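You operate a simulated robot arm through the tools that you are given. There is no shell and no other tool. Be economical: measure what you need, move in short steps, check, and stop when the job is done.

Carry out the task below with a simulated two-armed robot. There is one attempt and no reset: what you move stays moved.

TASK
Take the dish cloth from the fridge worktop and lay it out flat on the hob worktop.

The check looks at the end state, three seconds after you hand in, the way a careful person would. Anything else that was tipped, shoved, dropped, spilled or broken makes it a failure. Flat cloth is picked up by pressing the open fingertips on it (5 to 10 N) and closing them slowly along it; thin cloth reads only 2 to 8 mm in the jaws.

THE ROBOT
Two 7-joint arms with three-finger grippers on one trunk, on a base that drives. Base frame: it is fixed to the floor where the robot stands at the start and does not move with it; the origin is under the middle of the robot, x ahead of it, y to its left, z up; the surface under the hand at the start is at about z = 0.91. Lengths are in m, angles in degrees, forces in N, time in s.
The left shoulder is at the start at [0.042, 0.154, 1.007], the right one opposite. With the tool pointing down near the work surface each hand reaches from about 0.1 to 0.6 m from the robot's upright axis, wherever it stands, measured 20 degrees to its own side. Places, roughly: dish cloth [0.5, 0.1, 0.9]; hob worktop [-1, 0.8, 0.9]. Payload 2.69 kg a hand.
The tool frame of a hand sits at the grasp point between the pads (the TCP): z along the fingers, y along the line on which they close. The tips reach 0.029 m beyond it. The gripper opens to 0.12 m. The gripper's body begins 0.078 m behind the TCP.
Orientation is that of the tool frame in the base frame, as [roll, pitch, yaw] about the fixed x, y, z axes, in that order (R = Rz(yaw) Ry(pitch) Rx(roll)). With the fingers straight down and closing along the base's y, the tool's x points along the base's -x, its y along +y and its z along -z.

THE INTERFACE
- The arms move only by the tool apply_moves. It takes "left_increments", "right_increments" or both (then of equal length, played together; a hand with none holds still); each is a list that holds one entry, the list of rows, each a list of 7 numbers: the gripper command, from -1 (shut) to 1 (fully open), values between in proportion, then the shift along the base's x, y, z in cm, then the turn, a rotation vector about the base's x, y, z in degrees. In form: [[[claw, tx, ty, tz, wx, wy, wz], ...]]. A call has 1 to 10 rows; each row shifts and turns the commanded pose from where the row before left it. Rows are played at 5 a second. More than 0.05 m and 8.6 degrees between two rows, or a gripper value outside its range, and nothing of the call is played. A pose out of reach is approached as far as the arm can. The call stops where the force on the tool passes 40 N (or 10 N more than at its start, if that is more) or the arm is blocked; 0.2 s more then pass. Each finger halts on what it meets, pressing with about 42 N; the grip force reading is that of the motor and also rises with nothing between the fingers. The clock runs only during rows and for 0.2 s after the last one: add rows that do not move to give the fingers time. The reply holds the time, the measured pose of the TCP, the force on the tool along the base axes, the opening and the grip force, in the units named above and with some noise, with the torque about the TCP (base axes, N m) and any sound that the robot's microphone picked up.
- Cameras (640 x 400 px; columns grow to the right, rows downward): "scene" is now at [0.1543, 0.0173, 1.1877]; the picture's right is [0.19, -0.98, 0.00], its down [-0.27, -0.05, -0.96] and it looks along [0.94, 0.18, -0.28] (base axes); focal length 214 px, centre (320, 200). "left" rides on the left gripper at [0.063, 0, -0.104] in its tool frame; the picture's right is [0.00, 1.00, 0.00], its down [-0.83, 0.00, -0.56] and it looks along [-0.56, 0.00, 0.83] (tool axes); focal length 275 px, centre (320, 200). "right" rides on the right gripper at [0.063, 0, -0.104] in its tool frame; the picture's right is [0.00, 1.00, 0.00], its down [-0.83, 0.00, -0.56] and it looks along [-0.56, 0.00, 0.83] (tool axes); focal length 275 px, centre (320, 200). There is no depth. A picture from a camera that has moved, and an enlarged one, comes with that camera's place and axes in the base frame and with its lens.
- grab_frame(camera): a new picture of that camera. No time passes.
- raise_lower(by): slides the trunk up (or, below 0, down) by that many m; the arms and the scene camera ride with it, the base frame stays. It gives what a move gives, with no picture.
- steer(legs): drives the robot by 1 to 6 legs, each [ahead, left, turn to the left] in m, m and degrees, along the robot's own axes; the way and the turn of a leg run together, so that a leg with both is an arc; at most 1.5 m and 180 degrees a leg. The arms and the cameras ride along, it lands a little off, and it stops where it bumps. It gives what a move gives.
- head_to(pan, tilt): turns the head with the scene camera to pan (to the left, within 80 degrees either way) and tilt (down, from -29 to 69), counted from straight ahead of the robot. It gives what a move gives.
- close_up(camera, box): a new picture of the part [left, top, right, bottom] of that camera's present view, enlarged. No time passes.
- sign_off(): hands the job in; it is judged then, once.

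Work in short steps. Places have to be worked out from the pictures, the camera data and where the tool is seen: move nearer, look again, correct. Check each grasp and each placing, and mend what went wrong. You have 120 turns and 92 pictures in all, those below and enlarged ones among them. Open the grippers and draw the arms clear of the work before you hand the job in, unless the task says otherwise; then end with one line.

The tools are called as a command line: name --argument value ..., lists and objects as JSON in quotes. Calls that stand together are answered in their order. apply_moves: Moves the arms, as the interface text tells. Its arguments: {"type":"object","properties":{"left_increments":{"type":"array","items":{"type":"array","items":{"type":"array","items":{"type":"number"}}}},"right_increments":{"type":"array","items":{"type":"array","items":{"type":"array","items":{"type":"number"}}}}},"required":[]} The other tools are called the same way: raise_lower (by) slides the trunk up or down; steer (legs) drives the base; head_to (pan, tilt) turns the head that bears the scene camera; grab_frame (camera) takes a picture; close_up (camera, box) takes an enlarged picture of a part of a camera's view; sign_off () hands the job in.

At the start:

```text
t: 0.0
left_tool_pos: [0.3748, 0.2355, 1.0976]
left_tool_rot: [-180.0, 0.0, -180.0]
left_ft_force: [0.0, 0.5, -0.2]
left_torque: [0.01, -0.02, 0.0]
left_grip_width: 0.12
left_gripper_force: 0.2
right_tool_pos: [0.3265, -0.1047, 1.1173]
right_tool_rot: [180.0, -0.1, 179.9]
right_ft_force: [0.6, -1.0, -0.1]
right_torque: [-0.01, -0.01, 0.02]
right_grip_width: 0.1197
right_gripper_force: 0.1
trunk travel left (down, up): [-0.375, 0.063]
robot x, y, heading: [-0.0025, -0.001, -0.1]
head pan, tilt: [11.0, 16.3]
```

scene: 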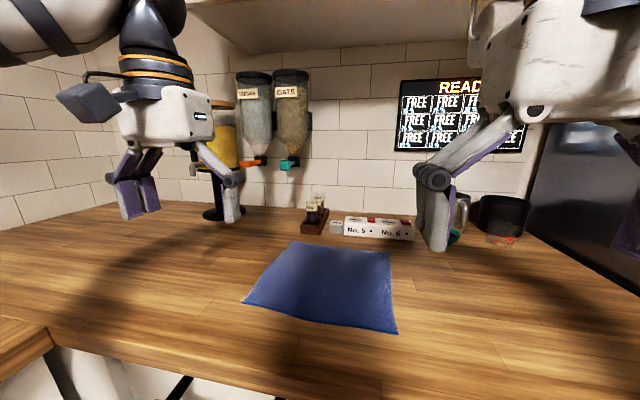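
right: 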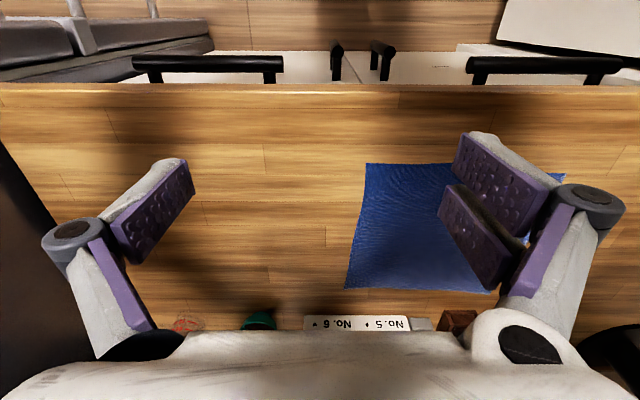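
left: 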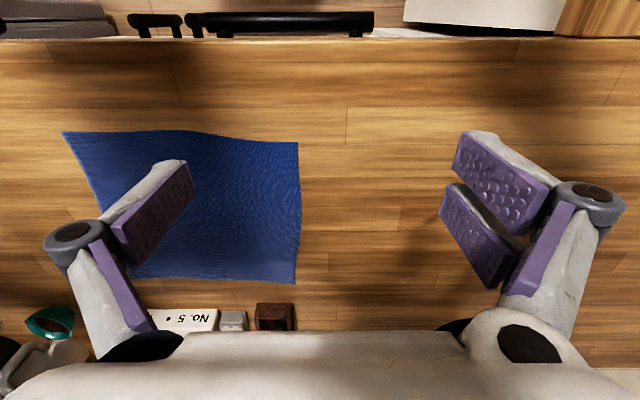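

The cloth looks about 0.25 m square, spanning x 0.425–0.665 and y −0.05–0.20. Before grasping it, I'll look left toward the hob worktop.

head_to --pan 80 --tilt 20

grab_frame --camera "scene"

```text
t: 1.4
left_tool_pos: [0.3752, 0.2353, 1.0975]
left_tool_rot: [180.0, 0.0, 180.0]
left_ft_force: [0.0, 0.8, -1.1]
left_torque: [-0.01, 0.0, -0.01]
left_grip_width: 0.1204
left_gripper_force: 0.0
right_tool_pos: [0.3279, -0.1051, 1.1176]
right_tool_rot: [179.9, 0.0, -179.9]
right_ft_force: [0.4, 0.6, 0.2]
right_torque: [0.02, -0.02, 0.01]
right_grip_width: 0.1201
right_gripper_force: 0.0
trunk travel left (down, up): [-0.375, 0.063]
robot x, y, heading: [0.0001, -0.0031, 0.0]
head pan, tilt: [80.0, 20.0]
```

```text
88 pictures are left
camera scene: at [0.0789, 0.0912, 1.1817], right [0.98, -0.17, 0.0], down [-0.06, -0.34, -0.94], along [0.16, 0.93, -0.34], focal length 214 px, centre (320, 200)
```

scene: 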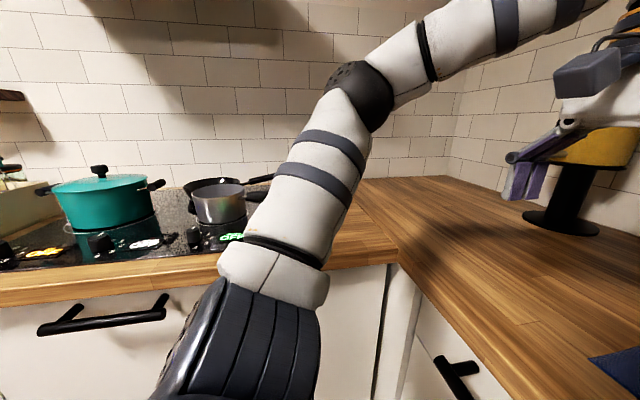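

The hob counter runs along the left wall with the hob and pots on it, and the target worktop is further back. I'll turn in place to see it; the arms stay clear of the pots.

steer --legs '[[-0.25, 0, 0], [0, 0, 60]]'

grab_frame --camera "scene"

```text
t: 5.9
left_tool_pos: [-0.2667, 0.4439, 1.097]
left_tool_rot: [180.0, 0.0, -119.9]
left_ft_force: [0.3, 0.7, 0.9]
left_torque: [-0.02, -0.03, -0.03]
left_grip_width: 0.1202
left_gripper_force: 0.0
right_tool_pos: [0.0053, 0.233, 1.1175]
right_tool_rot: [-179.9, 0.0, -120.0]
right_ft_force: [-0.2, 0.4, 0.3]
right_torque: [-0.01, -0.02, 0.02]
right_grip_width: 0.12
right_gripper_force: 0.1
trunk travel left (down, up): [-0.375, 0.063]
robot x, y, heading: [-0.2478, -0.0009, 60.0]
head pan, tilt: [80.0, 20.0]
```

```text
87 pictures are left
camera scene: at [-0.2903, 0.1143, 1.1817], right [0.64, 0.77, 0.0], down [0.26, -0.22, -0.94], along [-0.72, 0.6, -0.34], focal length 214 px, centre (320, 200)
```

scene: 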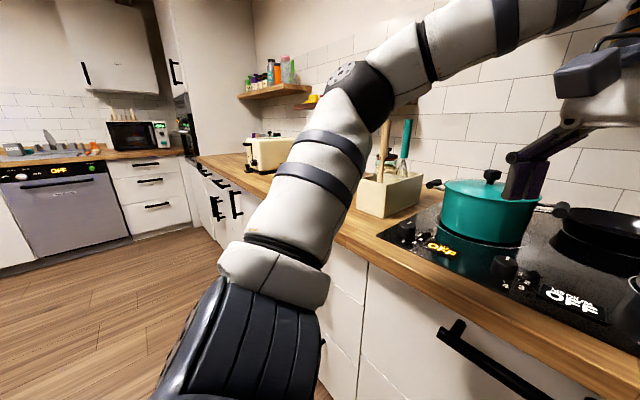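

The hob worktop lies between the utensil box and the toaster. I'll drive in front of it, facing it, and look.

steer --legs '[[0, 0, 30], [-0.1, 0.75, 0]]'

head_to --pan 0 --tilt 25

grab_frame --camera "scene"

```text
t: 13.6
left_tool_pos: [-1.2466, 0.2613, 1.0974]
left_tool_rot: [-180.0, 0.1, -88.8]
left_ft_force: [-0.1, 0.5, 0.4]
left_torque: [0.02, 0.06, -0.01]
left_grip_width: 0.1203
left_gripper_force: 0.1
right_tool_pos: [-0.9044, 0.2193, 1.1171]
right_tool_rot: [-179.9, 0.0, -88.9]
right_ft_force: [-0.3, 0.1, 0.4]
right_torque: [-0.01, 0.03, -0.01]
right_grip_width: 0.1198
right_gripper_force: 0.1
trunk travel left (down, up): [-0.375, 0.063]
robot x, y, heading: [-1.0052, -0.1125, 91.0]
head pan, tilt: [80.0, 20.0]
```

```text
t: 15.1
left_tool_pos: [-1.2467, 0.2616, 1.0965]
left_tool_rot: [180.0, 0.0, -88.7]
left_ft_force: [-0.2, -0.4, -0.5]
left_torque: [0.0, -0.02, -0.02]
left_grip_width: 0.12
left_gripper_force: 0.1
right_tool_pos: [-0.9046, 0.2193, 1.1169]
right_tool_rot: [-180.0, 0.0, -88.8]
right_ft_force: [0.3, 0.9, -0.3]
right_torque: [-0.01, 0.0, 0.01]
right_grip_width: 0.1202
right_gripper_force: 0.1
trunk travel left (down, up): [-0.375, 0.063]
robot x, y, heading: [-1.0022, -0.1095, 91.1]
head pan, tilt: [0.0, 25.0]
```

```text
86 pictures are left
camera scene: at [-1.0071, 0.0461, 1.1736], right [1.0, 0.02, 0.0], down [0.01, -0.42, -0.91], along [-0.02, 0.91, -0.42], focal length 214 px, centre (320, 200)
```

scene: 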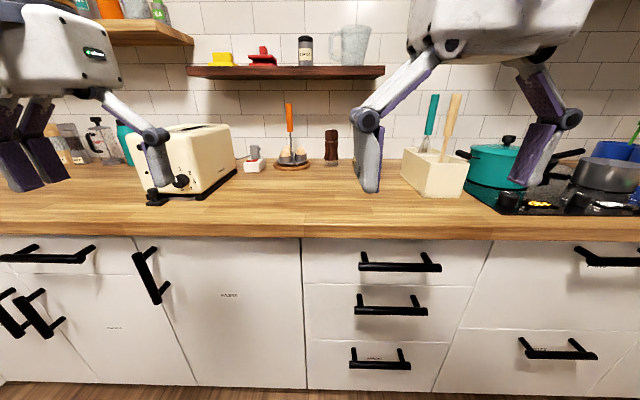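

The free patch spans x −1.35…−0.74 and y 0.43…0.88, so I'll aim the cloth's centre near (−1.04, 0.65). Now back to the cloth, centring the robot on it at y ≈ 0.075.

steer --legs '[[0.1, -0.75, 0], [0, 0, -91], [0.25, 0.08, 0]]'

head_to --pan 0 --tilt 40

grab_frame --camera "scene"

```text
t: 26.6
left_tool_pos: [0.3668, 0.3268, 1.097]
left_tool_rot: [180.0, 0.0, -179.6]
left_ft_force: [-0.2, -0.3, 0.2]
left_torque: [-0.02, -0.01, -0.03]
left_grip_width: 0.12
left_gripper_force: 0.1
right_tool_pos: [0.3202, -0.0141, 1.1172]
right_tool_rot: [-179.9, 0.0, -179.7]
right_ft_force: [0.3, -1.4, -0.4]
right_torque: [-0.01, 0.01, 0.02]
right_grip_width: 0.1199
right_gripper_force: 0.1
trunk travel left (down, up): [-0.375, 0.063]
robot x, y, heading: [-0.007, 0.0862, 0.6]
head pan, tilt: [0.0, 25.0]
```

```text
t: 27.4
left_tool_pos: [0.3658, 0.327, 1.0971]
left_tool_rot: [179.9, 0.1, -179.6]
left_ft_force: [0.5, -0.5, 0.0]
left_torque: [0.04, 0.02, 0.03]
left_grip_width: 0.12
left_gripper_force: 0.0
right_tool_pos: [0.3202, -0.0144, 1.1169]
right_tool_rot: [179.9, 0.0, -179.6]
right_ft_force: [-1.0, -0.3, -0.3]
right_torque: [-0.02, -0.01, 0.01]
right_grip_width: 0.1198
right_gripper_force: 0.0
trunk travel left (down, up): [-0.375, 0.063]
robot x, y, heading: [-0.0054, 0.0895, 0.6]
head pan, tilt: [0.0, 40.0]
```

```text
85 pictures are left
camera scene: at [0.1399, 0.0893, 1.1503], right [0.01, -1.0, 0.0], down [-0.64, 0.0, -0.77], along [0.77, 0.01, -0.64], focal length 214 px, centre (320, 200)
```

scene: 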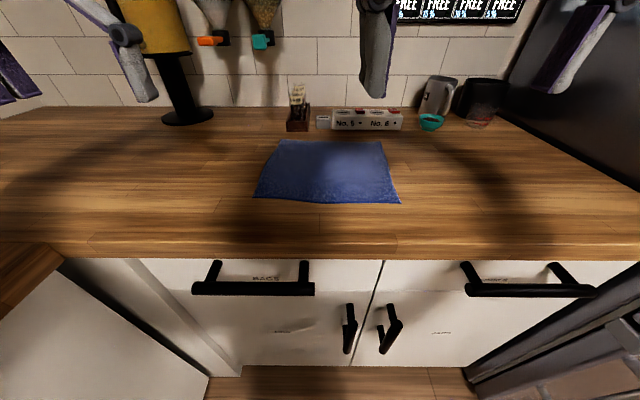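

The near edge lies at x ≈ 0.43, with corners at y ≈ 0.21 and −0.045. I'll turn both hands 90° so they close across that edge, cameras facing outward, and bring them above the near corners with a reduced opening.

apply_moves --left_increments '[[[-0.17, 0.9, -1.37, 0, 0, 0, -8.5], [-0.17, 0.9, -1.37, 0, 0, 0, -8.5], [-0.17, 0.9, -1.37, 0, 0, 0, -8.5], [-0.17, 0.9, -1.37, 0, 0, 0, -8.5], [-0.17, 0.9, -1.37, 0, 0, 0, -8.5], [-0.17, 0.9, -1.37, 0, 0, 0, -8.5], [-0.17, 0.9, -1.37, 0, 0, 0, -8.5], [-0.17, 0.9, -1.37, 0, 0, 0, -8.5], [-0.17, 0.9, -1.37, 0, 0, 0, -8.5], [-0.17, 0.9, -1.37, 0, 0, 0, -8.5]]]' --right_increments '[[[-0.17, 1.35, -0.1, 0, 0, 0, 8.5], [-0.17, 1.35, -0.1, 0, 0, 0, 8.5], [-0.17, 1.35, -0.1, 0, 0, 0, 8.5], [-0.17, 1.35, -0.1, 0, 0, 0, 8.5], [-0.17, 1.35, -0.1, 0, 0, 0, 8.5], [-0.17, 1.35, -0.1, 0, 0, 0, 8.5], [-0.17, 1.35, -0.1, 0, 0, 0, 8.5], [-0.17, 1.35, -0.1, 0, 0, 0, 8.5], [-0.17, 1.35, -0.1, 0, 0, 0, 8.5], [-0.17, 1.35, -0.1, 0, 0, 0, 8.5]]]'

grab_frame --camera "scene"

```text
t: 29.6
left_tool_pos: [0.4568, 0.1902, 1.098]
left_tool_rot: [179.9, 0.1, 95.3]
left_ft_force: [0.5, 0.9, 0.1]
left_torque: [0.02, 0.01, -0.02]
left_grip_width: 0.0498
left_gripper_force: 0.0
right_tool_pos: [0.4551, -0.0241, 1.1172]
right_tool_rot: [-180.0, 0.0, -94.5]
right_ft_force: [0.0, -1.0, 0.5]
right_torque: [0.02, 0.04, 0.0]
right_grip_width: 0.0497
right_gripper_force: 0.2
trunk travel left (down, up): [-0.375, 0.063]
robot x, y, heading: [-0.0099, 0.0893, 0.3]
head pan, tilt: [0.0, 40.0]
```

```text
84 pictures are left
camera scene: at [0.1404, 0.0891, 1.1501], right [0.01, -1.0, 0.0], down [-0.64, 0.0, -0.77], along [0.77, 0.01, -0.64], focal length 214 px, centre (320, 200)
```

scene: 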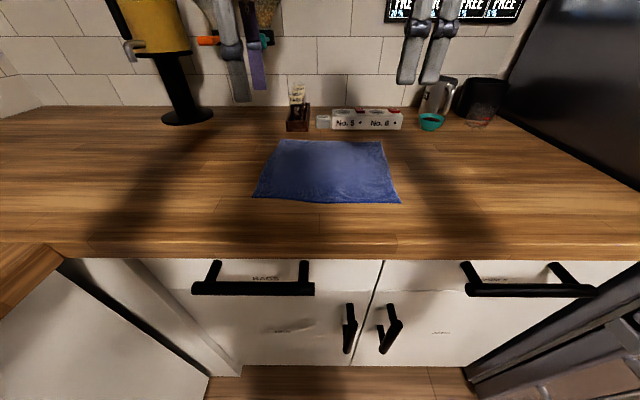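

Both hands turned cleanly. I'll finish the yaw and descend to about 5 cm above the cloth, then check the wrist cameras.

apply_moves --left_increments '[[[-0.17, 0.2, 0, -2.6, 0, 0, -5], [-0.17, 0.2, 0, -2.6, 0, 0, 0], [-0.17, 0.2, 0, -2.6, 0, 0, 0], [-0.17, 0.2, 0, -2.6, 0, 0, 0], [-0.17, 0, 0, 0, 0, 0, 0]]]' --right_increments '[[[-0.17, 0.2, 0, -3.1, 0, 0, 4.5], [-0.17, 0.2, 0, -3.1, 0, 0, 0], [-0.17, 0.2, 0, -3.1, 0, 0, 0], [-0.17, 0.2, 0, -3.1, 0, 0, 0], [-0.17, 0, 0, 0, 0, 0, 0]]]'

grab_frame --camera "left"

grab_frame --camera "right"

grab_frame --camera "scene"

```text
t: 30.8
left_tool_pos: [0.4651, 0.189, 0.9939]
left_tool_rot: [-180.0, 0.1, 90.4]
left_ft_force: [0.3, 0.3, 0.1]
left_torque: [0.03, 0.0, 0.04]
left_grip_width: 0.0498
left_gripper_force: 0.0
right_tool_pos: [0.4628, -0.0243, 0.9932]
right_tool_rot: [-180.0, 0.0, -90.1]
right_ft_force: [0.1, -0.2, 0.2]
right_torque: [-0.01, 0.01, 0.01]
right_grip_width: 0.0498
right_gripper_force: 0.2
trunk travel left (down, up): [-0.375, 0.063]
robot x, y, heading: [-0.005, 0.087, 0.5]
head pan, tilt: [0.0, 40.0]
```

```text
83 pictures are left
camera left: at [0.4637, 0.253, 1.0985], right [1.0, 0.0, 0.0], down [0.0, -0.83, 0.56], along [0.0, -0.56, -0.83], focal length 275 px, centre (320, 200)
```

left: 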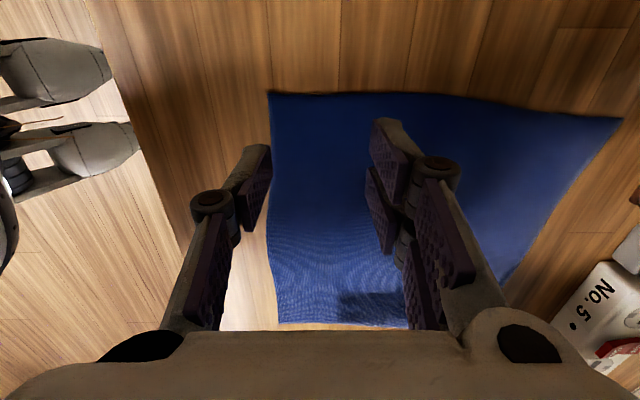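

```text
82 pictures are left
camera right: at [0.4636, -0.0856, 1.0969], right [-1.0, 0.0, 0.0], down [0.0, 0.83, 0.56], along [0.0, 0.56, -0.83], focal length 275 px, centre (320, 200)
```

right: 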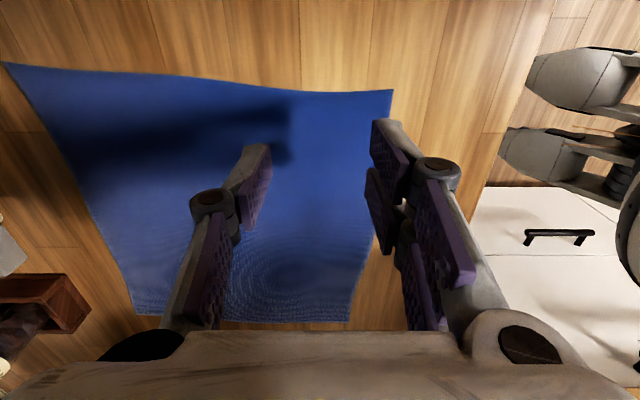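

```text
81 pictures are left
camera scene: at [0.1397, 0.0893, 1.1503], right [0.01, -1.0, 0.0], down [-0.64, 0.0, -0.77], along [0.77, 0.01, -0.64], focal length 214 px, centre (320, 200)
```

scene: 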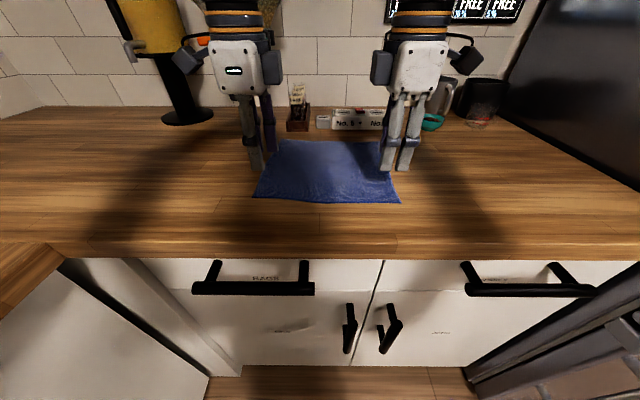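

The near edge is at x ≈ 0.43 (left) and 0.417 (right). I'll shift the left hand +1 cm and the right +0.5 cm so both fingers land on cloth, then go down to about 1 cm above it.

apply_moves --left_increments '[[[-0.17, 0.5, 0, -2.2, 0, 0, 0], [-0.17, 0.5, 0, -2.2, 0, 0, 0], [-0.17, 0, 0, 0, 0, 0, 0]]]' --right_increments '[[[-0.17, 0.25, 0, -2.2, 0, 0, 0], [-0.17, 0.25, 0, -2.2, 0, 0, 0], [-0.17, 0, 0, 0, 0, 0, 0]]]'

apply_moves --left_increments '[[[-0.17, 0, 0, -0.3, 0, 0, 0], [-0.17, 0, 0, -0.3, 0, 0, 0], [-0.17, 0, 0, 0, 0, 0, 0]]]' --right_increments '[[[-0.17, 0, 0, -0.3, 0, 0, 0], [-0.17, 0, 0, -0.3, 0, 0, 0], [-0.17, 0, 0, 0, 0, 0, 0]]]'

```text
t: 31.6
left_tool_pos: [0.4741, 0.1897, 0.9499]
left_tool_rot: [179.9, 0.1, 90.4]
left_ft_force: [0.7, -0.8, -0.5]
left_torque: [-0.03, 0.0, -0.02]
left_grip_width: 0.0498
left_gripper_force: 0.1
right_tool_pos: [0.4691, -0.0222, 0.9493]
right_tool_rot: [180.0, 0.0, -90.2]
right_ft_force: [0.1, -0.7, -1.1]
right_torque: [0.04, -0.02, -0.02]
right_grip_width: 0.0499
right_gripper_force: 0.1
trunk travel left (down, up): [-0.375, 0.063]
robot x, y, heading: [-0.0087, 0.0894, 0.5]
head pan, tilt: [0.0, 40.0]
```

```text
t: 32.4
left_tool_pos: [0.4734, 0.1898, 0.9432]
left_tool_rot: [180.0, -0.1, 90.3]
left_ft_force: [-0.3, -0.8, -0.1]
left_torque: [0.04, 0.02, -0.01]
left_grip_width: 0.0497
left_gripper_force: 0.1
right_tool_pos: [0.4693, -0.0253, 0.9438]
right_tool_rot: [-180.0, 0.0, -90.1]
right_ft_force: [-0.2, -0.5, 0.8]
right_torque: [0.02, -0.01, 0.01]
right_grip_width: 0.0498
right_gripper_force: 0.1
trunk travel left (down, up): [-0.375, 0.063]
robot x, y, heading: [-0.0089, 0.0882, 0.4]
head pan, tilt: [0.0, 40.0]
```

No contact yet; the tips are at z ≈ 0.914. I'll continue in 1.5 mm steps.

apply_moves --left_increments '[[[-0.17, 0, 0, -0.15, 0, 0, 0], [-0.17, 0, 0, -0.15, 0, 0, 0], [-0.17, 0, 0, 0, 0, 0, 0]]]' --right_increments '[[[-0.17, 0, 0, -0.15, 0, 0, 0], [-0.17, 0, 0, -0.15, 0, 0, 0], [-0.17, 0, 0, 0, 0, 0, 0]]]'

```text
t: 33.2
left_tool_pos: [0.4742, 0.1894, 0.9408]
left_tool_rot: [-180.0, 0.2, 90.5]
left_ft_force: [-0.3, -0.4, -0.6]
left_torque: [0.02, 0.01, 0.0]
left_grip_width: 0.0496
left_gripper_force: 0.0
right_tool_pos: [0.4683, -0.0251, 0.9408]
right_tool_rot: [-179.9, 0.0, -90.0]
right_ft_force: [-0.5, 0.1, -1.3]
right_torque: [-0.01, 0.0, -0.01]
right_grip_width: 0.0498
right_gripper_force: 0.1
trunk travel left (down, up): [-0.375, 0.063]
robot x, y, heading: [-0.005, 0.0866, 0.4]
head pan, tilt: [0.0, 40.0]
```

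Still no contact, so another 3 mm in small steps.

apply_moves --left_increments '[[[-0.17, 0, 0, -0.15, 0, 0, 0], [-0.17, 0, 0, -0.15, 0, 0, 0], [-0.17, 0, 0, 0, 0, 0, 0]]]' --right_increments '[[[-0.17, 0, 0, -0.15, 0, 0, 0], [-0.17, 0, 0, -0.15, 0, 0, 0], [-0.17, 0, 0, 0, 0, 0, 0]]]'

```text
t: 34.0
left_tool_pos: [0.4735, 0.1903, 0.9394]
left_tool_rot: [179.8, 0.1, 90.4]
left_ft_force: [0.7, 0.4, 8.8]
left_torque: [0.07, 0.07, 0.0]
left_grip_width: 0.0476
left_gripper_force: 0.1
right_tool_pos: [0.4663, -0.024, 0.9395]
right_tool_rot: [-179.7, -0.1, -90.0]
right_ft_force: [0.0, 0.7, 12.9]
right_torque: [-0.01, 0.15, 0.01]
right_grip_width: 0.049
right_gripper_force: 0.1
trunk travel left (down, up): [-0.375, 0.063]
robot x, y, heading: [-0.0075, 0.0906, 0.4]
head pan, tilt: [0.0, 40.0]
```

Contact at about 9 N and 13 N. I'll close slowly along the cloth, easing the right hand a touch.

apply_moves --left_increments '[[[-0.25, 0, 0, 0, 0, 0, 0], [-0.34, 0, 0, 0, 0, 0, 0], [-0.42, 0, 0, 0, 0, 0, 0], [-0.5, 0, 0, 0, 0, 0, 0], [-0.58, 0, 0, 0, 0, 0, 0], [-0.67, 0, 0, 0, 0, 0, 0], [-0.75, 0, 0, 0, 0, 0, 0], [-0.83, 0, 0, 0, 0, 0, 0], [-0.92, 0, 0, 0, 0, 0, 0], [-1, 0, 0, 0, 0, 0, 0]]]' --right_increments '[[[-0.25, 0, 0, 0.05, 0, 0, 0], [-0.34, 0, 0, 0, 0, 0, 0], [-0.42, 0, 0, 0, 0, 0, 0], [-0.5, 0, 0, 0, 0, 0, 0], [-0.58, 0, 0, 0, 0, 0, 0], [-0.67, 0, 0, 0, 0, 0, 0], [-0.75, 0, 0, 0, 0, 0, 0], [-0.83, 0, 0, 0, 0, 0, 0], [-0.92, 0, 0, 0, 0, 0, 0], [-1, 0, 0, 0, 0, 0, 0]]]'

apply_moves --left_increments '[[[-1, 0, 0, 0, 0, 0, 0], [-1, 0, 0, 0, 0, 0, 0]]]' --right_increments '[[[-1, 0, 0, 0, 0, 0, 0], [-1, 0, 0, 0, 0, 0, 0]]]'

grab_frame --camera "left"

grab_frame --camera "right"

```text
t: 36.2
left_tool_pos: [0.4733, 0.1904, 0.9375]
left_tool_rot: [179.9, 0.1, 90.5]
left_ft_force: [0.5, -2.2, 10.7]
left_torque: [-0.03, -0.25, 0.0]
left_grip_width: 0.0046
left_gripper_force: 35.9
right_tool_pos: [0.4666, -0.0239, 0.9375]
right_tool_rot: [180.0, 0.0, -90.1]
right_ft_force: [-2.8, 2.0, 7.4]
right_torque: [0.16, -0.33, 0.0]
right_grip_width: 0.0014
right_gripper_force: 30.0
trunk travel left (down, up): [-0.375, 0.063]
robot x, y, heading: [-0.007, 0.0882, 0.2]
head pan, tilt: [0.0, 40.0]
```

```text
t: 36.8
left_tool_pos: [0.4741, 0.1888, 0.9372]
left_tool_rot: [180.0, 0.0, 90.4]
left_ft_force: [0.1, 0.2, 13.4]
left_torque: [0.05, -0.13, -0.04]
left_grip_width: 0.004
left_gripper_force: 33.3
right_tool_pos: [0.4671, -0.024, 0.9384]
right_tool_rot: [180.0, 0.0, -90.2]
right_ft_force: [1.6, 1.9, 6.4]
right_torque: [-0.05, -0.04, -0.03]
right_grip_width: 0.0037
right_gripper_force: 35.8
trunk travel left (down, up): [-0.375, 0.063]
robot x, y, heading: [-0.0084, 0.0882, 0.5]
head pan, tilt: [0.0, 40.0]
```

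```text
80 pictures are left
camera left: at [0.4728, 0.253, 1.0426], right [1.0, 0.0, 0.0], down [0.0, -0.83, 0.56], along [0.0, -0.56, -0.83], focal length 275 px, centre (320, 200)
```

left: 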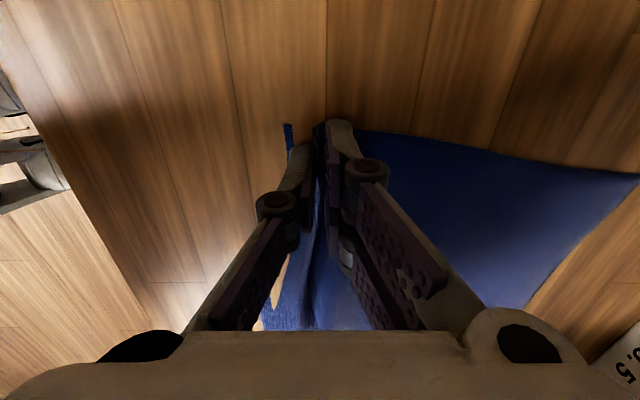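

```text
79 pictures are left
camera right: at [0.4669, -0.0861, 1.0416], right [-1.0, 0.0, 0.0], down [0.0, 0.83, 0.56], along [0.0, 0.56, -0.83], focal length 275 px, centre (320, 200)
```

right: 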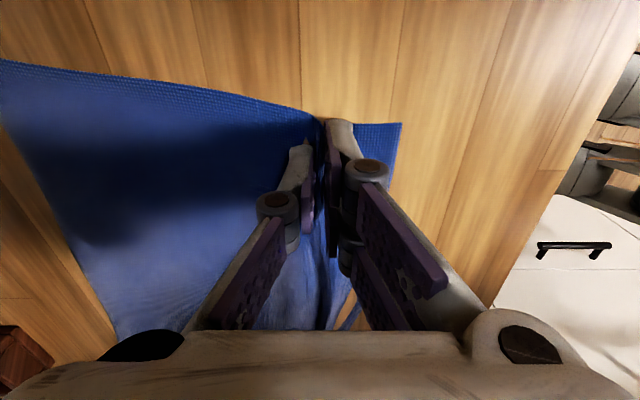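

Both hands have pinched a fold (about 4 mm each). I'll lift slowly together.

apply_moves --left_increments '[[[-1, 0, 0, 1, 0, 0, 0], [-1, 0, 0, 1.5, 0, 0, 0], [-1, 0, 0, 2, 0, 0, 0], [-1, 0, 0, 2, 0, 0, 0], [-1, 0, 0, 2, 0, 0, 0], [-1, 0, 0, 2, 0, 0, 0], [-1, 0, 0, 2, 0, 0, 0], [-1, 0, 0, 2, 0, 0, 0], [-1, 0, 0, 1, 0, 0, 0], [-1, 0, 0, 0, 0, 0, 0]]]' --right_increments '[[[-1, 0, 0, 1, 0, 0, 0], [-1, 0, 0, 1.5, 0, 0, 0], [-1, 0, 0, 2, 0, 0, 0], [-1, 0, 0, 2, 0, 0, 0], [-1, 0, 0, 2, 0, 0, 0], [-1, 0, 0, 2, 0, 0, 0], [-1, 0, 0, 2, 0, 0, 0], [-1, 0, 0, 2, 0, 0, 0], [-1, 0, 0, 1, 0, 0, 0], [-1, 0, 0, 0, 0, 0, 0]]]'

grab_frame --camera "scene"

```text
t: 39.0
left_tool_pos: [0.4745, 0.1902, 1.0929]
left_tool_rot: [179.9, 0.1, 90.3]
left_ft_force: [3.3, 1.2, -1.0]
left_torque: [0.04, 0.03, 0.03]
left_grip_width: 0.0038
left_gripper_force: 35.9
right_tool_pos: [0.4674, -0.0235, 1.0926]
right_tool_rot: [-179.9, 0.0, -90.0]
right_ft_force: [-0.1, -1.2, 1.4]
right_torque: [0.04, 0.06, -0.02]
right_grip_width: 0.0036
right_gripper_force: 29.8
trunk travel left (down, up): [-0.375, 0.063]
robot x, y, heading: [-0.0059, 0.0875, 0.6]
head pan, tilt: [0.0, 40.0]
```

```text
78 pictures are left
camera scene: at [0.1399, 0.0892, 1.1502], right [0.01, -1.0, 0.0], down [-0.64, 0.0, -0.77], along [0.77, 0.01, -0.64], focal length 214 px, centre (320, 200)
```

scene: 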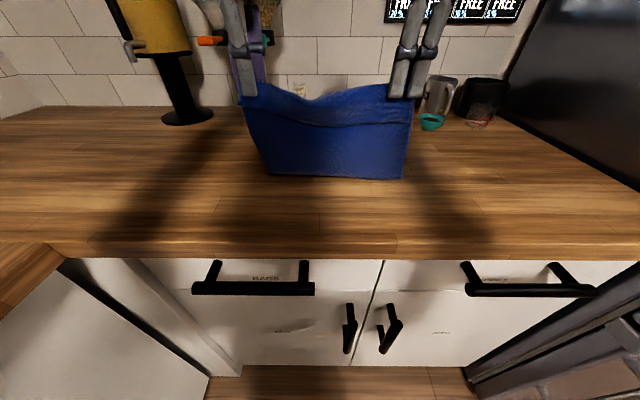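

Cloth hangs nicely from both hands. I'll lift another 13 cm and draw back 6 cm.

apply_moves --left_increments '[[[-1, 0, 0, 2, 0, 0, 0], [-1, 0, 0, 2, 0, 0, 0], [-1, 0, 0, 2, 0, 0, 0], [-1, -1, 0, 2, 0, 0, 0], [-1, -1, 0, 2, 0, 0, 0], [-1, -1, 0, 2, 0, 0, 0], [-1, -1, 0, 1, 0, 0, 0], [-1, -1, 0, 0, 0, 0, 0], [-1, -1, 0, 0, 0, 0, 0], [-1, 0, 0, 0, 0, 0, 0]]]' --right_increments '[[[-1, 0, 0, 2, 0, 0, 0], [-1, 0, 0, 2, 0, 0, 0], [-1, 0, 0, 2, 0, 0, 0], [-1, -1, 0, 2, 0, 0, 0], [-1, -1, 0, 2, 0, 0, 0], [-1, -1, 0, 2, 0, 0, 0], [-1, -1, 0, 1, 0, 0, 0], [-1, -1, 0, 0, 0, 0, 0], [-1, -1, 0, 0, 0, 0, 0], [-1, 0, 0, 0, 0, 0, 0]]]'

grab_frame --camera "scene"

```text
t: 41.2
left_tool_pos: [0.4082, 0.1938, 1.1586]
left_tool_rot: [179.8, 0.1, 90.5]
left_ft_force: [2.0, -0.6, 2.4]
left_torque: [0.02, 0.34, 0.03]
left_grip_width: 0.0027
left_gripper_force: 33.7
left hand out of reach, approached as far as the arm can: row 2, 3, 4, 5, 6, 7
right_tool_pos: [0.4137, -0.0288, 1.1576]
right_tool_rot: [-180.0, 0.0, -90.1]
right_ft_force: [2.1, 0.3, 2.5]
right_torque: [-0.04, -0.02, -0.06]
right_grip_width: 0.0024
right_gripper_force: 31.7
right hand out of reach, approached as far as the arm can: row 2, 3, 4, 5, 6, 7
trunk travel left (down, up): [-0.375, 0.063]
robot x, y, heading: [-0.0106, 0.0875, 0.4]
head pan, tilt: [0.0, 40.0]
```

```text
77 pictures are left
camera scene: at [0.1403, 0.0893, 1.1501], right [0.01, -1.0, 0.0], down [-0.64, 0.0, -0.77], along [0.77, 0.01, -0.64], focal length 214 px, centre (320, 200)
```

scene: 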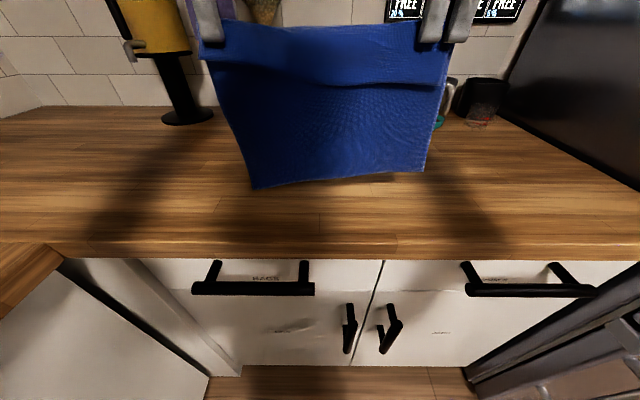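

The hands are at their height limit, so I'll use the trunk for another 6 cm and then drive: back, turn left, and across to the hob worktop.

raise_lower --by 0.06

steer --legs '[[-0.27, -0.08, 0], [0, 0, 90]]'

grab_frame --camera "scene"

```text
t: 42.2
left_tool_pos: [0.3909, 0.1954, 1.236]
left_tool_rot: [177.0, 0.1, 90.3]
left_ft_force: [-0.5, -0.4, -0.6]
left_torque: [-0.06, -0.02, -0.02]
left_grip_width: 0.0038
left_gripper_force: 30.4
right_tool_pos: [0.3982, -0.0287, 1.236]
right_tool_rot: [-177.0, 0.1, -90.0]
right_ft_force: [-1.7, 0.6, -1.6]
right_torque: [0.05, -0.05, 0.06]
right_grip_width: 0.0024
right_gripper_force: 31.3
trunk travel left (down, up): [-0.435, 0.003]
robot x, y, heading: [-0.006, 0.0852, 0.6]
head pan, tilt: [0.0, 40.0]
```

```text
t: 48.0
left_tool_pos: [-0.386, 0.4062, 1.2357]
left_tool_rot: [177.3, 0.1, -179.2]
left_ft_force: [-0.1, 2.9, 1.5]
left_torque: [0.47, -0.09, -0.02]
left_grip_width: 0.0019
left_gripper_force: 29.6
right_tool_pos: [-0.1629, 0.4127, 1.2353]
right_tool_rot: [-177.1, 0.1, 0.2]
right_ft_force: [-0.2, -1.1, 0.6]
right_torque: [0.14, 0.06, 0.0]
right_grip_width: 0.0027
right_gripper_force: 32.9
trunk travel left (down, up): [-0.435, 0.003]
robot x, y, heading: [-0.2737, 0.0075, 90.7]
head pan, tilt: [0.0, 40.0]
```

```text
76 pictures are left
camera scene: at [-0.2802, 0.0969, 1.2187], right [1.0, 0.01, 0.0], down [0.01, -0.64, -0.77], along [-0.01, 0.77, -0.64], focal length 214 px, centre (320, 200)
```

scene: 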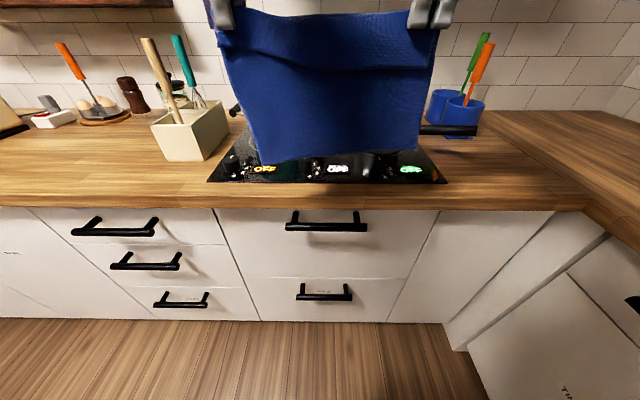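

Cloth is secure. I'll drive left to x ≈ −1.04 and then approach the counter slightly.

steer --legs '[[0, 0.77, 0], [0.1, 0, -0.7]]'

grab_frame --camera "scene"

```text
t: 55.0
left_tool_pos: [-1.1511, 0.4964, 1.2348]
left_tool_rot: [177.2, 0.1, 180.0]
left_ft_force: [0.1, 0.0, 0.4]
left_torque: [-0.02, -0.03, -0.01]
left_grip_width: 0.0031
left_gripper_force: 30.6
right_tool_pos: [-0.9268, 0.5016, 1.2369]
right_tool_rot: [-177.3, 0.1, -0.4]
right_ft_force: [0.1, -0.6, -0.8]
right_torque: [0.07, 0.03, 0.02]
right_grip_width: 0.0031
right_gripper_force: 31.2
trunk travel left (down, up): [-0.435, 0.003]
robot x, y, heading: [-1.0474, 0.0959, 90.1]
head pan, tilt: [0.0, 40.0]
```

```text
75 pictures are left
camera scene: at [-1.0484, 0.1865, 1.2188], right [1.0, 0.0, 0.0], down [0.0, -0.64, -0.77], along [0.0, 0.77, -0.64], focal length 214 px, centre (320, 200)
```

scene: 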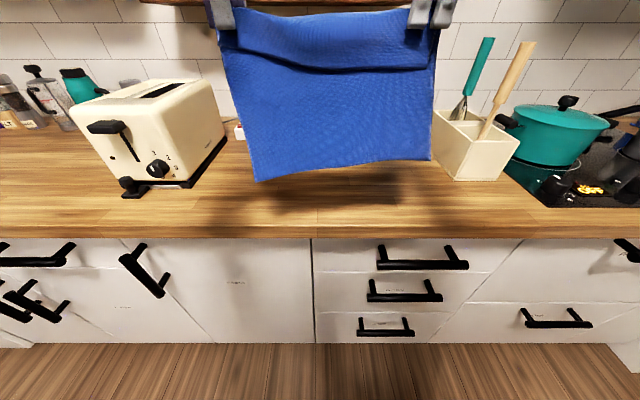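

The cloth hangs above the clear area, with the hands centred at x ≈ −1.04. I'll move forward 14 cm and down some, checking since the commanded height may be above the measured one.

apply_moves --left_increments '[[[-1, 0, 2, -1.5, 0, 0, 0], [-1, 0, 2, -1.5, 0, 0, 0], [-1, 0, 2, -1.5, 0, 0, 0], [-1, 0, 2, -1.5, 0, 0, 0], [-1, 0, 2, -1, 0, 0, 0], [-1, 0, 2, -1, 0, 0, 0], [-1, 0, 2, 0, 0, 0, 0], [-1, 0, 0, 0, 0, 0, 0]]]' --right_increments '[[[-1, 0, 2, -1.5, 0, 0, 0], [-1, 0, 2, -1.5, 0, 0, 0], [-1, 0, 2, -1.5, 0, 0, 0], [-1, 0, 2, -1.5, 0, 0, 0], [-1, 0, 2, -1, 0, 0, 0], [-1, 0, 2, -1, 0, 0, 0], [-1, 0, 2, 0, 0, 0, 0], [-1, 0, 0, 0, 0, 0, 0]]]'

grab_frame --camera "scene"

```text
t: 56.8
left_tool_pos: [-1.147, 0.5661, 1.1607]
left_tool_rot: [177.5, 0.0, -179.9]
left_ft_force: [-0.1, -1.8, 3.3]
left_torque: [0.1, -0.01, 0.01]
left_grip_width: 0.0018
left_gripper_force: 32.3
left hand out of reach, approached as far as the arm can: row 2, 3, 4, 5, 6, 7
right_tool_pos: [-0.9171, 0.5698, 1.1626]
right_tool_rot: [-177.3, 0.2, -0.6]
right_ft_force: [0.4, 4.3, 1.1]
right_torque: [0.52, 0.03, 0.01]
right_grip_width: 0.0033
right_gripper_force: 31.8
right hand out of reach, approached as far as the arm can: row 2, 3, 4, 5, 6, 7
trunk travel left (down, up): [-0.435, 0.003]
robot x, y, heading: [-1.0466, 0.0988, 89.9]
head pan, tilt: [0.0, 40.0]
```

```text
74 pictures are left
camera scene: at [-1.0486, 0.1864, 1.2187], right [1.0, 0.0, 0.0], down [0.0, -0.64, -0.77], along [0.0, 0.77, -0.64], focal length 214 px, centre (320, 200)
```

scene: 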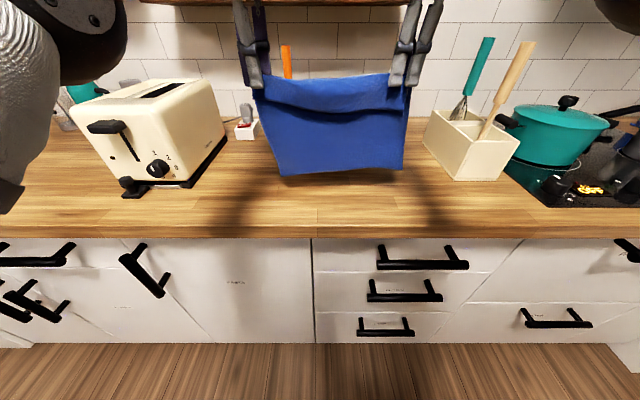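

Reach-limited here. I'll zoom in to find the counter's front edge accurately and see how far the base may advance.

close_up --camera "scene" --box '[220, 130, 460, 280]'

```text
2.67 times, centred on (340, 205) of scene
camera zoom: at [-1.0486, 0.1864, 1.2187], right [1.0, 0.0, 0.0], down [0.0, -0.64, -0.77], along [0.0, 0.77, -0.64], focal length 572 px, centre (267, 187)
```

zoom: 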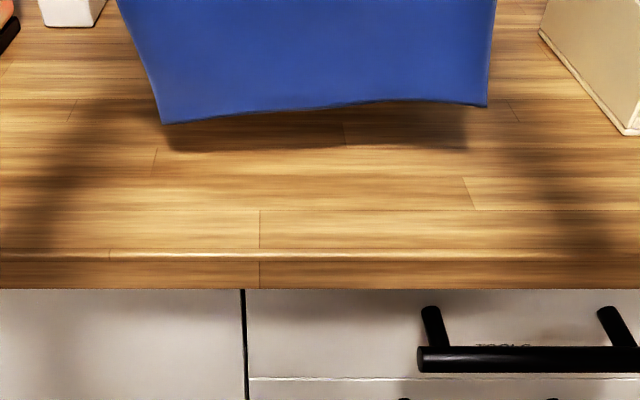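

Counter edge is at y ≈ 0.48, so the cloth should occupy about y 0.51–0.74. I'll advance the base 3 cm and tilt both tools forward 30° for extra reach.

steer --legs '[[0.035, 0, 0]]'

apply_moves --left_increments '[[[-1, 0, 0, 0, 7.5, 0, 0], [-1, 0, 0, 0, 7.5, 0, 0], [-1, 0, 0, 0, 7.5, 0, 0], [-1, 0, 0, 0, 7.5, 0, 0], [-1, 0, 0, 0, 0, 0, 0]]]' --right_increments '[[[-1, 0, 0, 0, 7.5, 0, 0], [-1, 0, 0, 0, 7.5, 0, 0], [-1, 0, 0, 0, 7.5, 0, 0], [-1, 0, 0, 0, 7.5, 0, 0], [-1, 0, 0, 0, 0, 0, 0]]]'

grab_frame --camera "scene"

```text
t: 57.7
left_tool_pos: [-1.1465, 0.6001, 1.1602]
left_tool_rot: [177.2, 0.2, -179.9]
left_ft_force: [-0.8, -2.9, 2.0]
left_torque: [-0.58, 0.0, 0.0]
left_grip_width: 0.0034
left_gripper_force: 32.5
right_tool_pos: [-0.9178, 0.6047, 1.1637]
right_tool_rot: [-177.2, 0.1, -0.4]
right_ft_force: [0.7, -1.7, -0.8]
right_torque: [-0.03, -0.02, -0.01]
right_grip_width: 0.0037
right_gripper_force: 33.6
trunk travel left (down, up): [-0.435, 0.003]
robot x, y, heading: [-1.0456, 0.1289, 90.1]
head pan, tilt: [0.0, 40.0]
```

```text
t: 58.9
left_tool_pos: [-1.1226, 0.6811, 1.2193]
left_tool_rot: [147.3, 0.1, -179.9]
left_ft_force: [0.8, 2.9, 6.3]
left_torque: [-0.69, 0.02, 0.0]
left_grip_width: 0.0023
left_gripper_force: 33.2
left hand out of reach, approached as far as the arm can: row 1, 2, 3, 4
right_tool_pos: [-0.9183, 0.6039, 1.1636]
right_tool_rot: [-147.0, 0.4, -0.3]
right_ft_force: [0.0, 2.1, 0.0]
right_torque: [0.97, 0.04, 0.04]
right_grip_width: 0.0029
right_gripper_force: 31.6
trunk travel left (down, up): [-0.435, 0.003]
robot x, y, heading: [-1.0452, 0.1282, 90.2]
head pan, tilt: [0.0, 40.0]
```

```text
72 pictures are left
camera scene: at [-1.0488, 0.2208, 1.2187], right [1.0, 0.0, 0.0], down [0.0, -0.64, -0.77], along [0.0, 0.77, -0.64], focal length 214 px, centre (320, 200)
```

scene: 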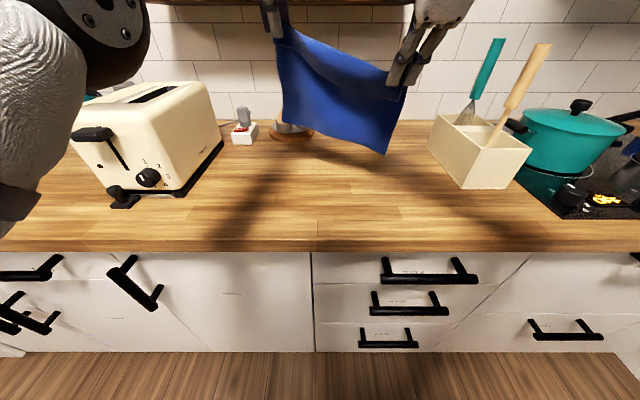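

The left hand moved further than the right (it had been pending on reach). I'll level them: left down 5 cm and 1 cm outward, right forward 8 cm.

apply_moves --left_increments '[[[-1, -0.25, 0, -1.25, 0, 0, 0], [-1, -0.25, 0, -1.25, 0, 0, 0], [-1, -0.25, 0, -1.25, 0, 0, 0], [-1, -0.25, 0, -1.25, 0, 0, 0], [-1, 0, 0, 0, 0, 0, 0]]]' --right_increments '[[[-1, 0, 2, 0, 0, 0, 0], [-1, 0, 2, 0, 0, 0, 0], [-1, 0, 2, 0, 0, 0, 0], [-1, 0, 2, 0, 0, 0, 0], [-1, 0, 0, 0, 0, 0, 0]]]'

grab_frame --camera "scene"

```text
t: 60.1
left_tool_pos: [-1.123, 0.7048, 1.1865]
left_tool_rot: [147.5, 0.1, -179.9]
left_ft_force: [-0.1, -0.4, 1.1]
left_torque: [0.3, -0.03, 0.06]
left_grip_width: 0.0019
left_gripper_force: 30.1
left hand out of reach, approached as far as the arm can: row 1, 2, 3, 4
right_tool_pos: [-0.9183, 0.6834, 1.1637]
right_tool_rot: [-147.2, 0.2, -0.4]
right_ft_force: [0.7, 0.3, -0.8]
right_torque: [0.05, 0.02, 0.01]
right_grip_width: 0.0022
right_gripper_force: 30.7
trunk travel left (down, up): [-0.435, 0.003]
robot x, y, heading: [-1.0487, 0.1316, 89.9]
head pan, tilt: [0.0, 40.0]
```

```text
71 pictures are left
camera scene: at [-1.0484, 0.2202, 1.2188], right [1.0, 0.0, 0.0], down [0.0, -0.64, -0.77], along [0.0, 0.77, -0.64], focal length 214 px, centre (320, 200)
```

scene: 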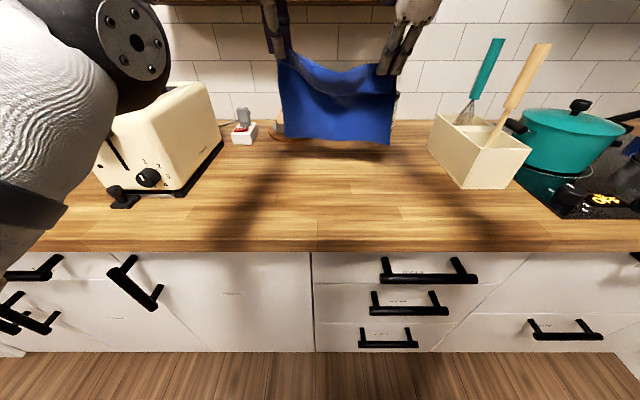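

The hands are nearly level; the left is still chasing a target out of reach. I'll pull the left target back slightly and lower both until the cloth's far edge touches.

apply_moves --left_increments '[[[-1, 0, -0.8, -1, 0, 0, 0], [-1, 0, -0.8, -1, 0, 0, 0], [-1, 0, -0.8, -1, 0, 0, 0], [-1, 0, -0.8, -1, 0, 0, 0], [-1, 0, 0, 0, 0, 0, 0]]]' --right_increments '[[[-1, 0, 0.4, -0.7, 0, 0, 0], [-1, 0, 0.4, -0.7, 0, 0, 0], [-1, 0, 0.4, -0.7, 0, 0, 0], [-1, 0, 0.4, -0.7, 0, 0, 0], [-1, 0, 0, 0, 0, 0, 0]]]'

grab_frame --camera "scene"

```text
t: 61.3
left_tool_pos: [-1.1095, 0.711, 1.1711]
left_tool_rot: [147.6, 0.0, -179.9]
left_ft_force: [0.2, 0.7, 0.1]
left_torque: [-0.02, 0.01, 0.02]
left_grip_width: 0.0033
left_gripper_force: 29.9
left hand out of reach, approached as far as the arm can: row 1, 2, 3, 4
right_tool_pos: [-0.9171, 0.6987, 1.1351]
right_tool_rot: [-147.3, 0.4, -0.2]
right_ft_force: [-0.5, -1.0, -0.5]
right_torque: [0.04, 0.01, -0.01]
right_grip_width: 0.0028
right_gripper_force: 33.6
trunk travel left (down, up): [-0.435, 0.003]
robot x, y, heading: [-1.0466, 0.1285, 89.9]
head pan, tilt: [0.0, 40.0]
```

```text
70 pictures are left
camera scene: at [-1.0485, 0.2205, 1.2188], right [1.0, 0.0, 0.0], down [0.0, -0.64, -0.77], along [0.0, 0.77, -0.64], focal length 214 px, centre (320, 200)
```

scene: 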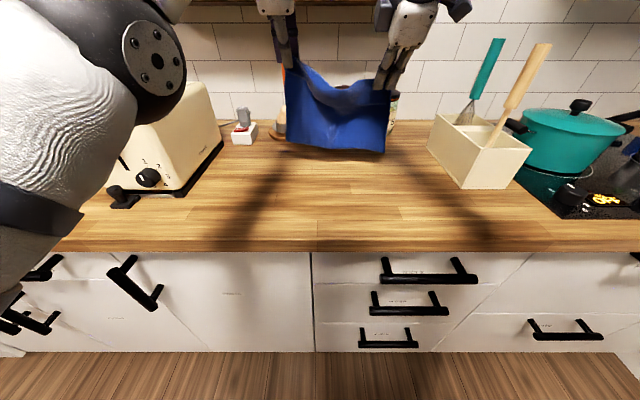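

The left hand's target still lies ahead of it and it drifts inward. I'll pull its target back and outward until it tracks again.

apply_moves --left_increments '[[[-1, -0.5, -1.5, 0, 0, 0, 0], [-1, -0.5, -1.5, 0, 0, 0, 0], [-1, -0.5, -1.5, 0, 0, 0, 0], [-1, 0, 0, 0, 0, 0, 0]]]'

```text
t: 62.3
left_tool_pos: [-1.1136, 0.6995, 1.1897]
left_tool_rot: [147.6, 0.1, -179.9]
left_ft_force: [-0.9, 1.4, 1.5]
left_torque: [-0.1, 0.01, 0.05]
left_grip_width: 0.0023
left_gripper_force: 30.6
left hand out of reach, approached as far as the arm can: row 1, 2, 3
right_tool_pos: [-0.9175, 0.701, 1.1345]
right_tool_rot: [-147.3, 0.3, -0.5]
right_ft_force: [1.4, -2.5, -0.7]
right_torque: [0.28, 0.03, 0.04]
right_grip_width: 0.0021
right_gripper_force: 31.7
trunk travel left (down, up): [-0.435, 0.003]
robot x, y, heading: [-1.0464, 0.1291, 90.1]
head pan, tilt: [0.0, 40.0]
```

The left target is too high as well; bring it down.

apply_moves --left_increments '[[[-1, -0.3, -0.4, -1.5, 0, 0, 0], [-1, -0.3, -0.4, -1.5, 0, 0, 0], [-1, -0.3, -0.4, -1.5, 0, 0, 0], [-1, -0.3, -0.4, -1.5, 0, 0, 0], [-1, 0, 0, 0, 0, 0, 0]]]'

grab_frame --camera "scene"

```text
t: 63.5
left_tool_pos: [-1.1124, 0.7218, 1.1529]
left_tool_rot: [147.5, 0.0, -180.0]
left_ft_force: [-0.4, 0.5, -0.9]
left_torque: [0.17, -0.06, -0.05]
left_grip_width: 0.0045
left_gripper_force: 34.6
left hand out of reach, approached as far as the arm can: row 1, 2, 3, 4
right_tool_pos: [-0.9173, 0.7003, 1.1333]
right_tool_rot: [-147.2, 0.2, -0.2]
right_ft_force: [-0.2, -1.2, -0.8]
right_torque: [-0.09, -0.07, -0.01]
right_grip_width: 0.0034
right_gripper_force: 30.2
trunk travel left (down, up): [-0.435, 0.003]
robot x, y, heading: [-1.0469, 0.1313, 90.0]
head pan, tilt: [0.0, 40.0]
```

```text
69 pictures are left
camera scene: at [-1.0484, 0.2205, 1.2188], right [1.0, 0.0, 0.0], down [0.0, -0.64, -0.77], along [0.0, 0.77, -0.64], focal length 214 px, centre (320, 200)
```

scene: 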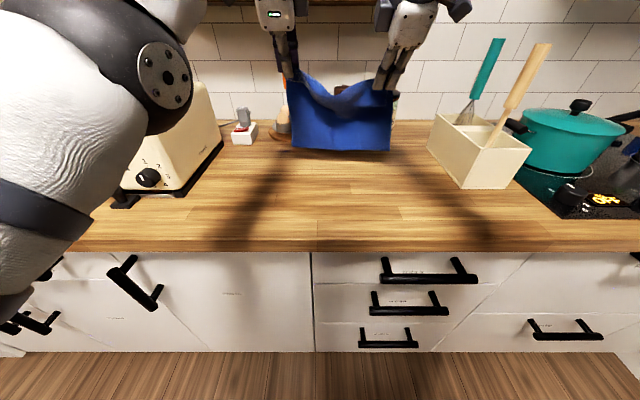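

Getting close. Continue pulling the left target back toward y ≈ 0.70, z ≈ 1.135, x ≈ −1.13.

apply_moves --left_increments '[[[-1, -0.4, -1.2, -0.8, 0, 0, 0], [-1, -0.4, -1.2, -0.8, 0, 0, 0], [-1, -0.4, -1.2, -0.8, 0, 0, 0], [-1, -0.4, -1.2, -0.8, 0, 0, 0], [-1, 0, 0, 0, 0, 0, 0]]]'

```text
t: 64.7
left_tool_pos: [-1.1126, 0.7221, 1.1527]
left_tool_rot: [147.4, 0.1, -179.9]
left_ft_force: [4.2, 2.5, 8.3]
left_torque: [-0.94, -0.13, -0.03]
left_grip_width: 0.0016
left_gripper_force: 30.2
left hand out of reach, approached as far as the arm can: row 1, 2, 3, 4
right_tool_pos: [-0.9171, 0.699, 1.1355]
right_tool_rot: [-147.2, 0.3, -0.4]
right_ft_force: [0.9, -2.1, -0.1]
right_torque: [0.17, 0.0, 0.02]
right_grip_width: 0.0023
right_gripper_force: 32.4
trunk travel left (down, up): [-0.435, 0.003]
robot x, y, heading: [-1.0485, 0.131, 90.2]
head pan, tilt: [0.0, 40.0]
```

The left hand didn't move at all, so I'll look before commanding more.

grab_frame --camera "scene"

grab_frame --camera "left"

```text
68 pictures are left
camera scene: at [-1.0484, 0.2206, 1.2187], right [1.0, 0.0, 0.0], down [0.0, -0.64, -0.77], along [0.0, 0.77, -0.64], focal length 214 px, centre (320, 200)
```

scene: 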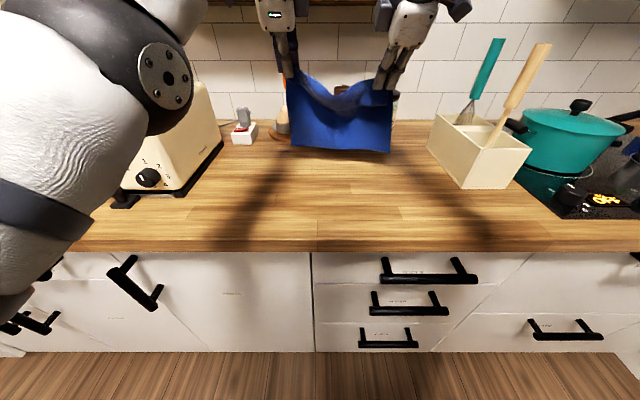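

```text
67 pictures are left
camera left: at [-1.1755, 0.6668, 1.2407], right [0.0, 0.84, 0.54], down [0.83, -0.3, 0.47], along [0.56, 0.45, -0.7], focal length 275 px, centre (320, 200)
```

left: 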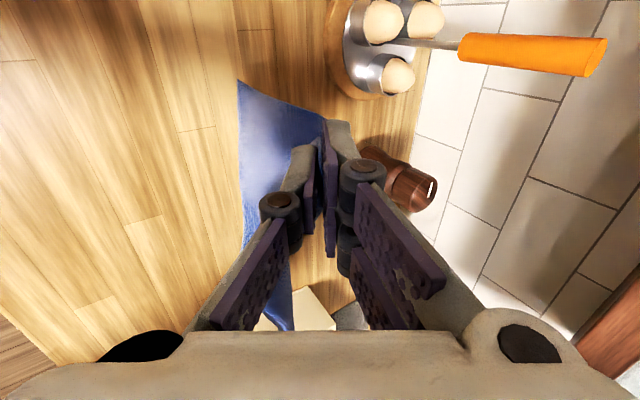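

The left arm seems stuck at a wrist limit because of the tilt, with its target now far off. A tiny base move appears to re-sync targets to the measured poses, so I'll do that and then un-tilt the left hand gradually.

steer --legs '[[-0.005, 0, 0]]'

apply_moves --left_increments '[[[-1, 0, 0, 0, -5, 0, 0], [-1, 0, 0, 0, 0, 0, 0]]]'

```text
t: 65.4
left_tool_pos: [-1.1117, 0.7173, 1.1521]
left_tool_rot: [147.5, 0.1, -179.8]
left_ft_force: [-0.9, 0.9, -0.7]
left_torque: [0.09, -0.04, 0.0]
left_grip_width: 0.0046
left_gripper_force: 34.3
right_tool_pos: [-0.9163, 0.6951, 1.1345]
right_tool_rot: [-147.3, 0.3, -0.3]
right_ft_force: [0.2, -2.0, 2.2]
right_torque: [0.14, 0.11, 0.0]
right_grip_width: 0.0025
right_gripper_force: 32.1
trunk travel left (down, up): [-0.435, 0.003]
robot x, y, heading: [-1.0454, 0.1229, 90.1]
head pan, tilt: [0.0, 40.0]
```

```text
t: 66.0
left_tool_pos: [-1.1132, 0.711, 1.1491]
left_tool_rot: [149.9, 0.1, -179.9]
left_ft_force: [1.1, -0.1, 2.3]
left_torque: [-0.21, -0.05, 0.02]
left_grip_width: 0.0019
left_gripper_force: 29.2
left hand out of reach, approached as far as the arm can: row 1
right_tool_pos: [-0.9166, 0.6946, 1.1352]
right_tool_rot: [-147.3, 0.4, -0.4]
right_ft_force: [0.6, -1.5, 0.1]
right_torque: [0.01, -0.01, 0.01]
right_grip_width: 0.0032
right_gripper_force: 34.9
trunk travel left (down, up): [-0.435, 0.003]
robot x, y, heading: [-1.0491, 0.1252, 90.1]
head pan, tilt: [0.0, 40.0]
```

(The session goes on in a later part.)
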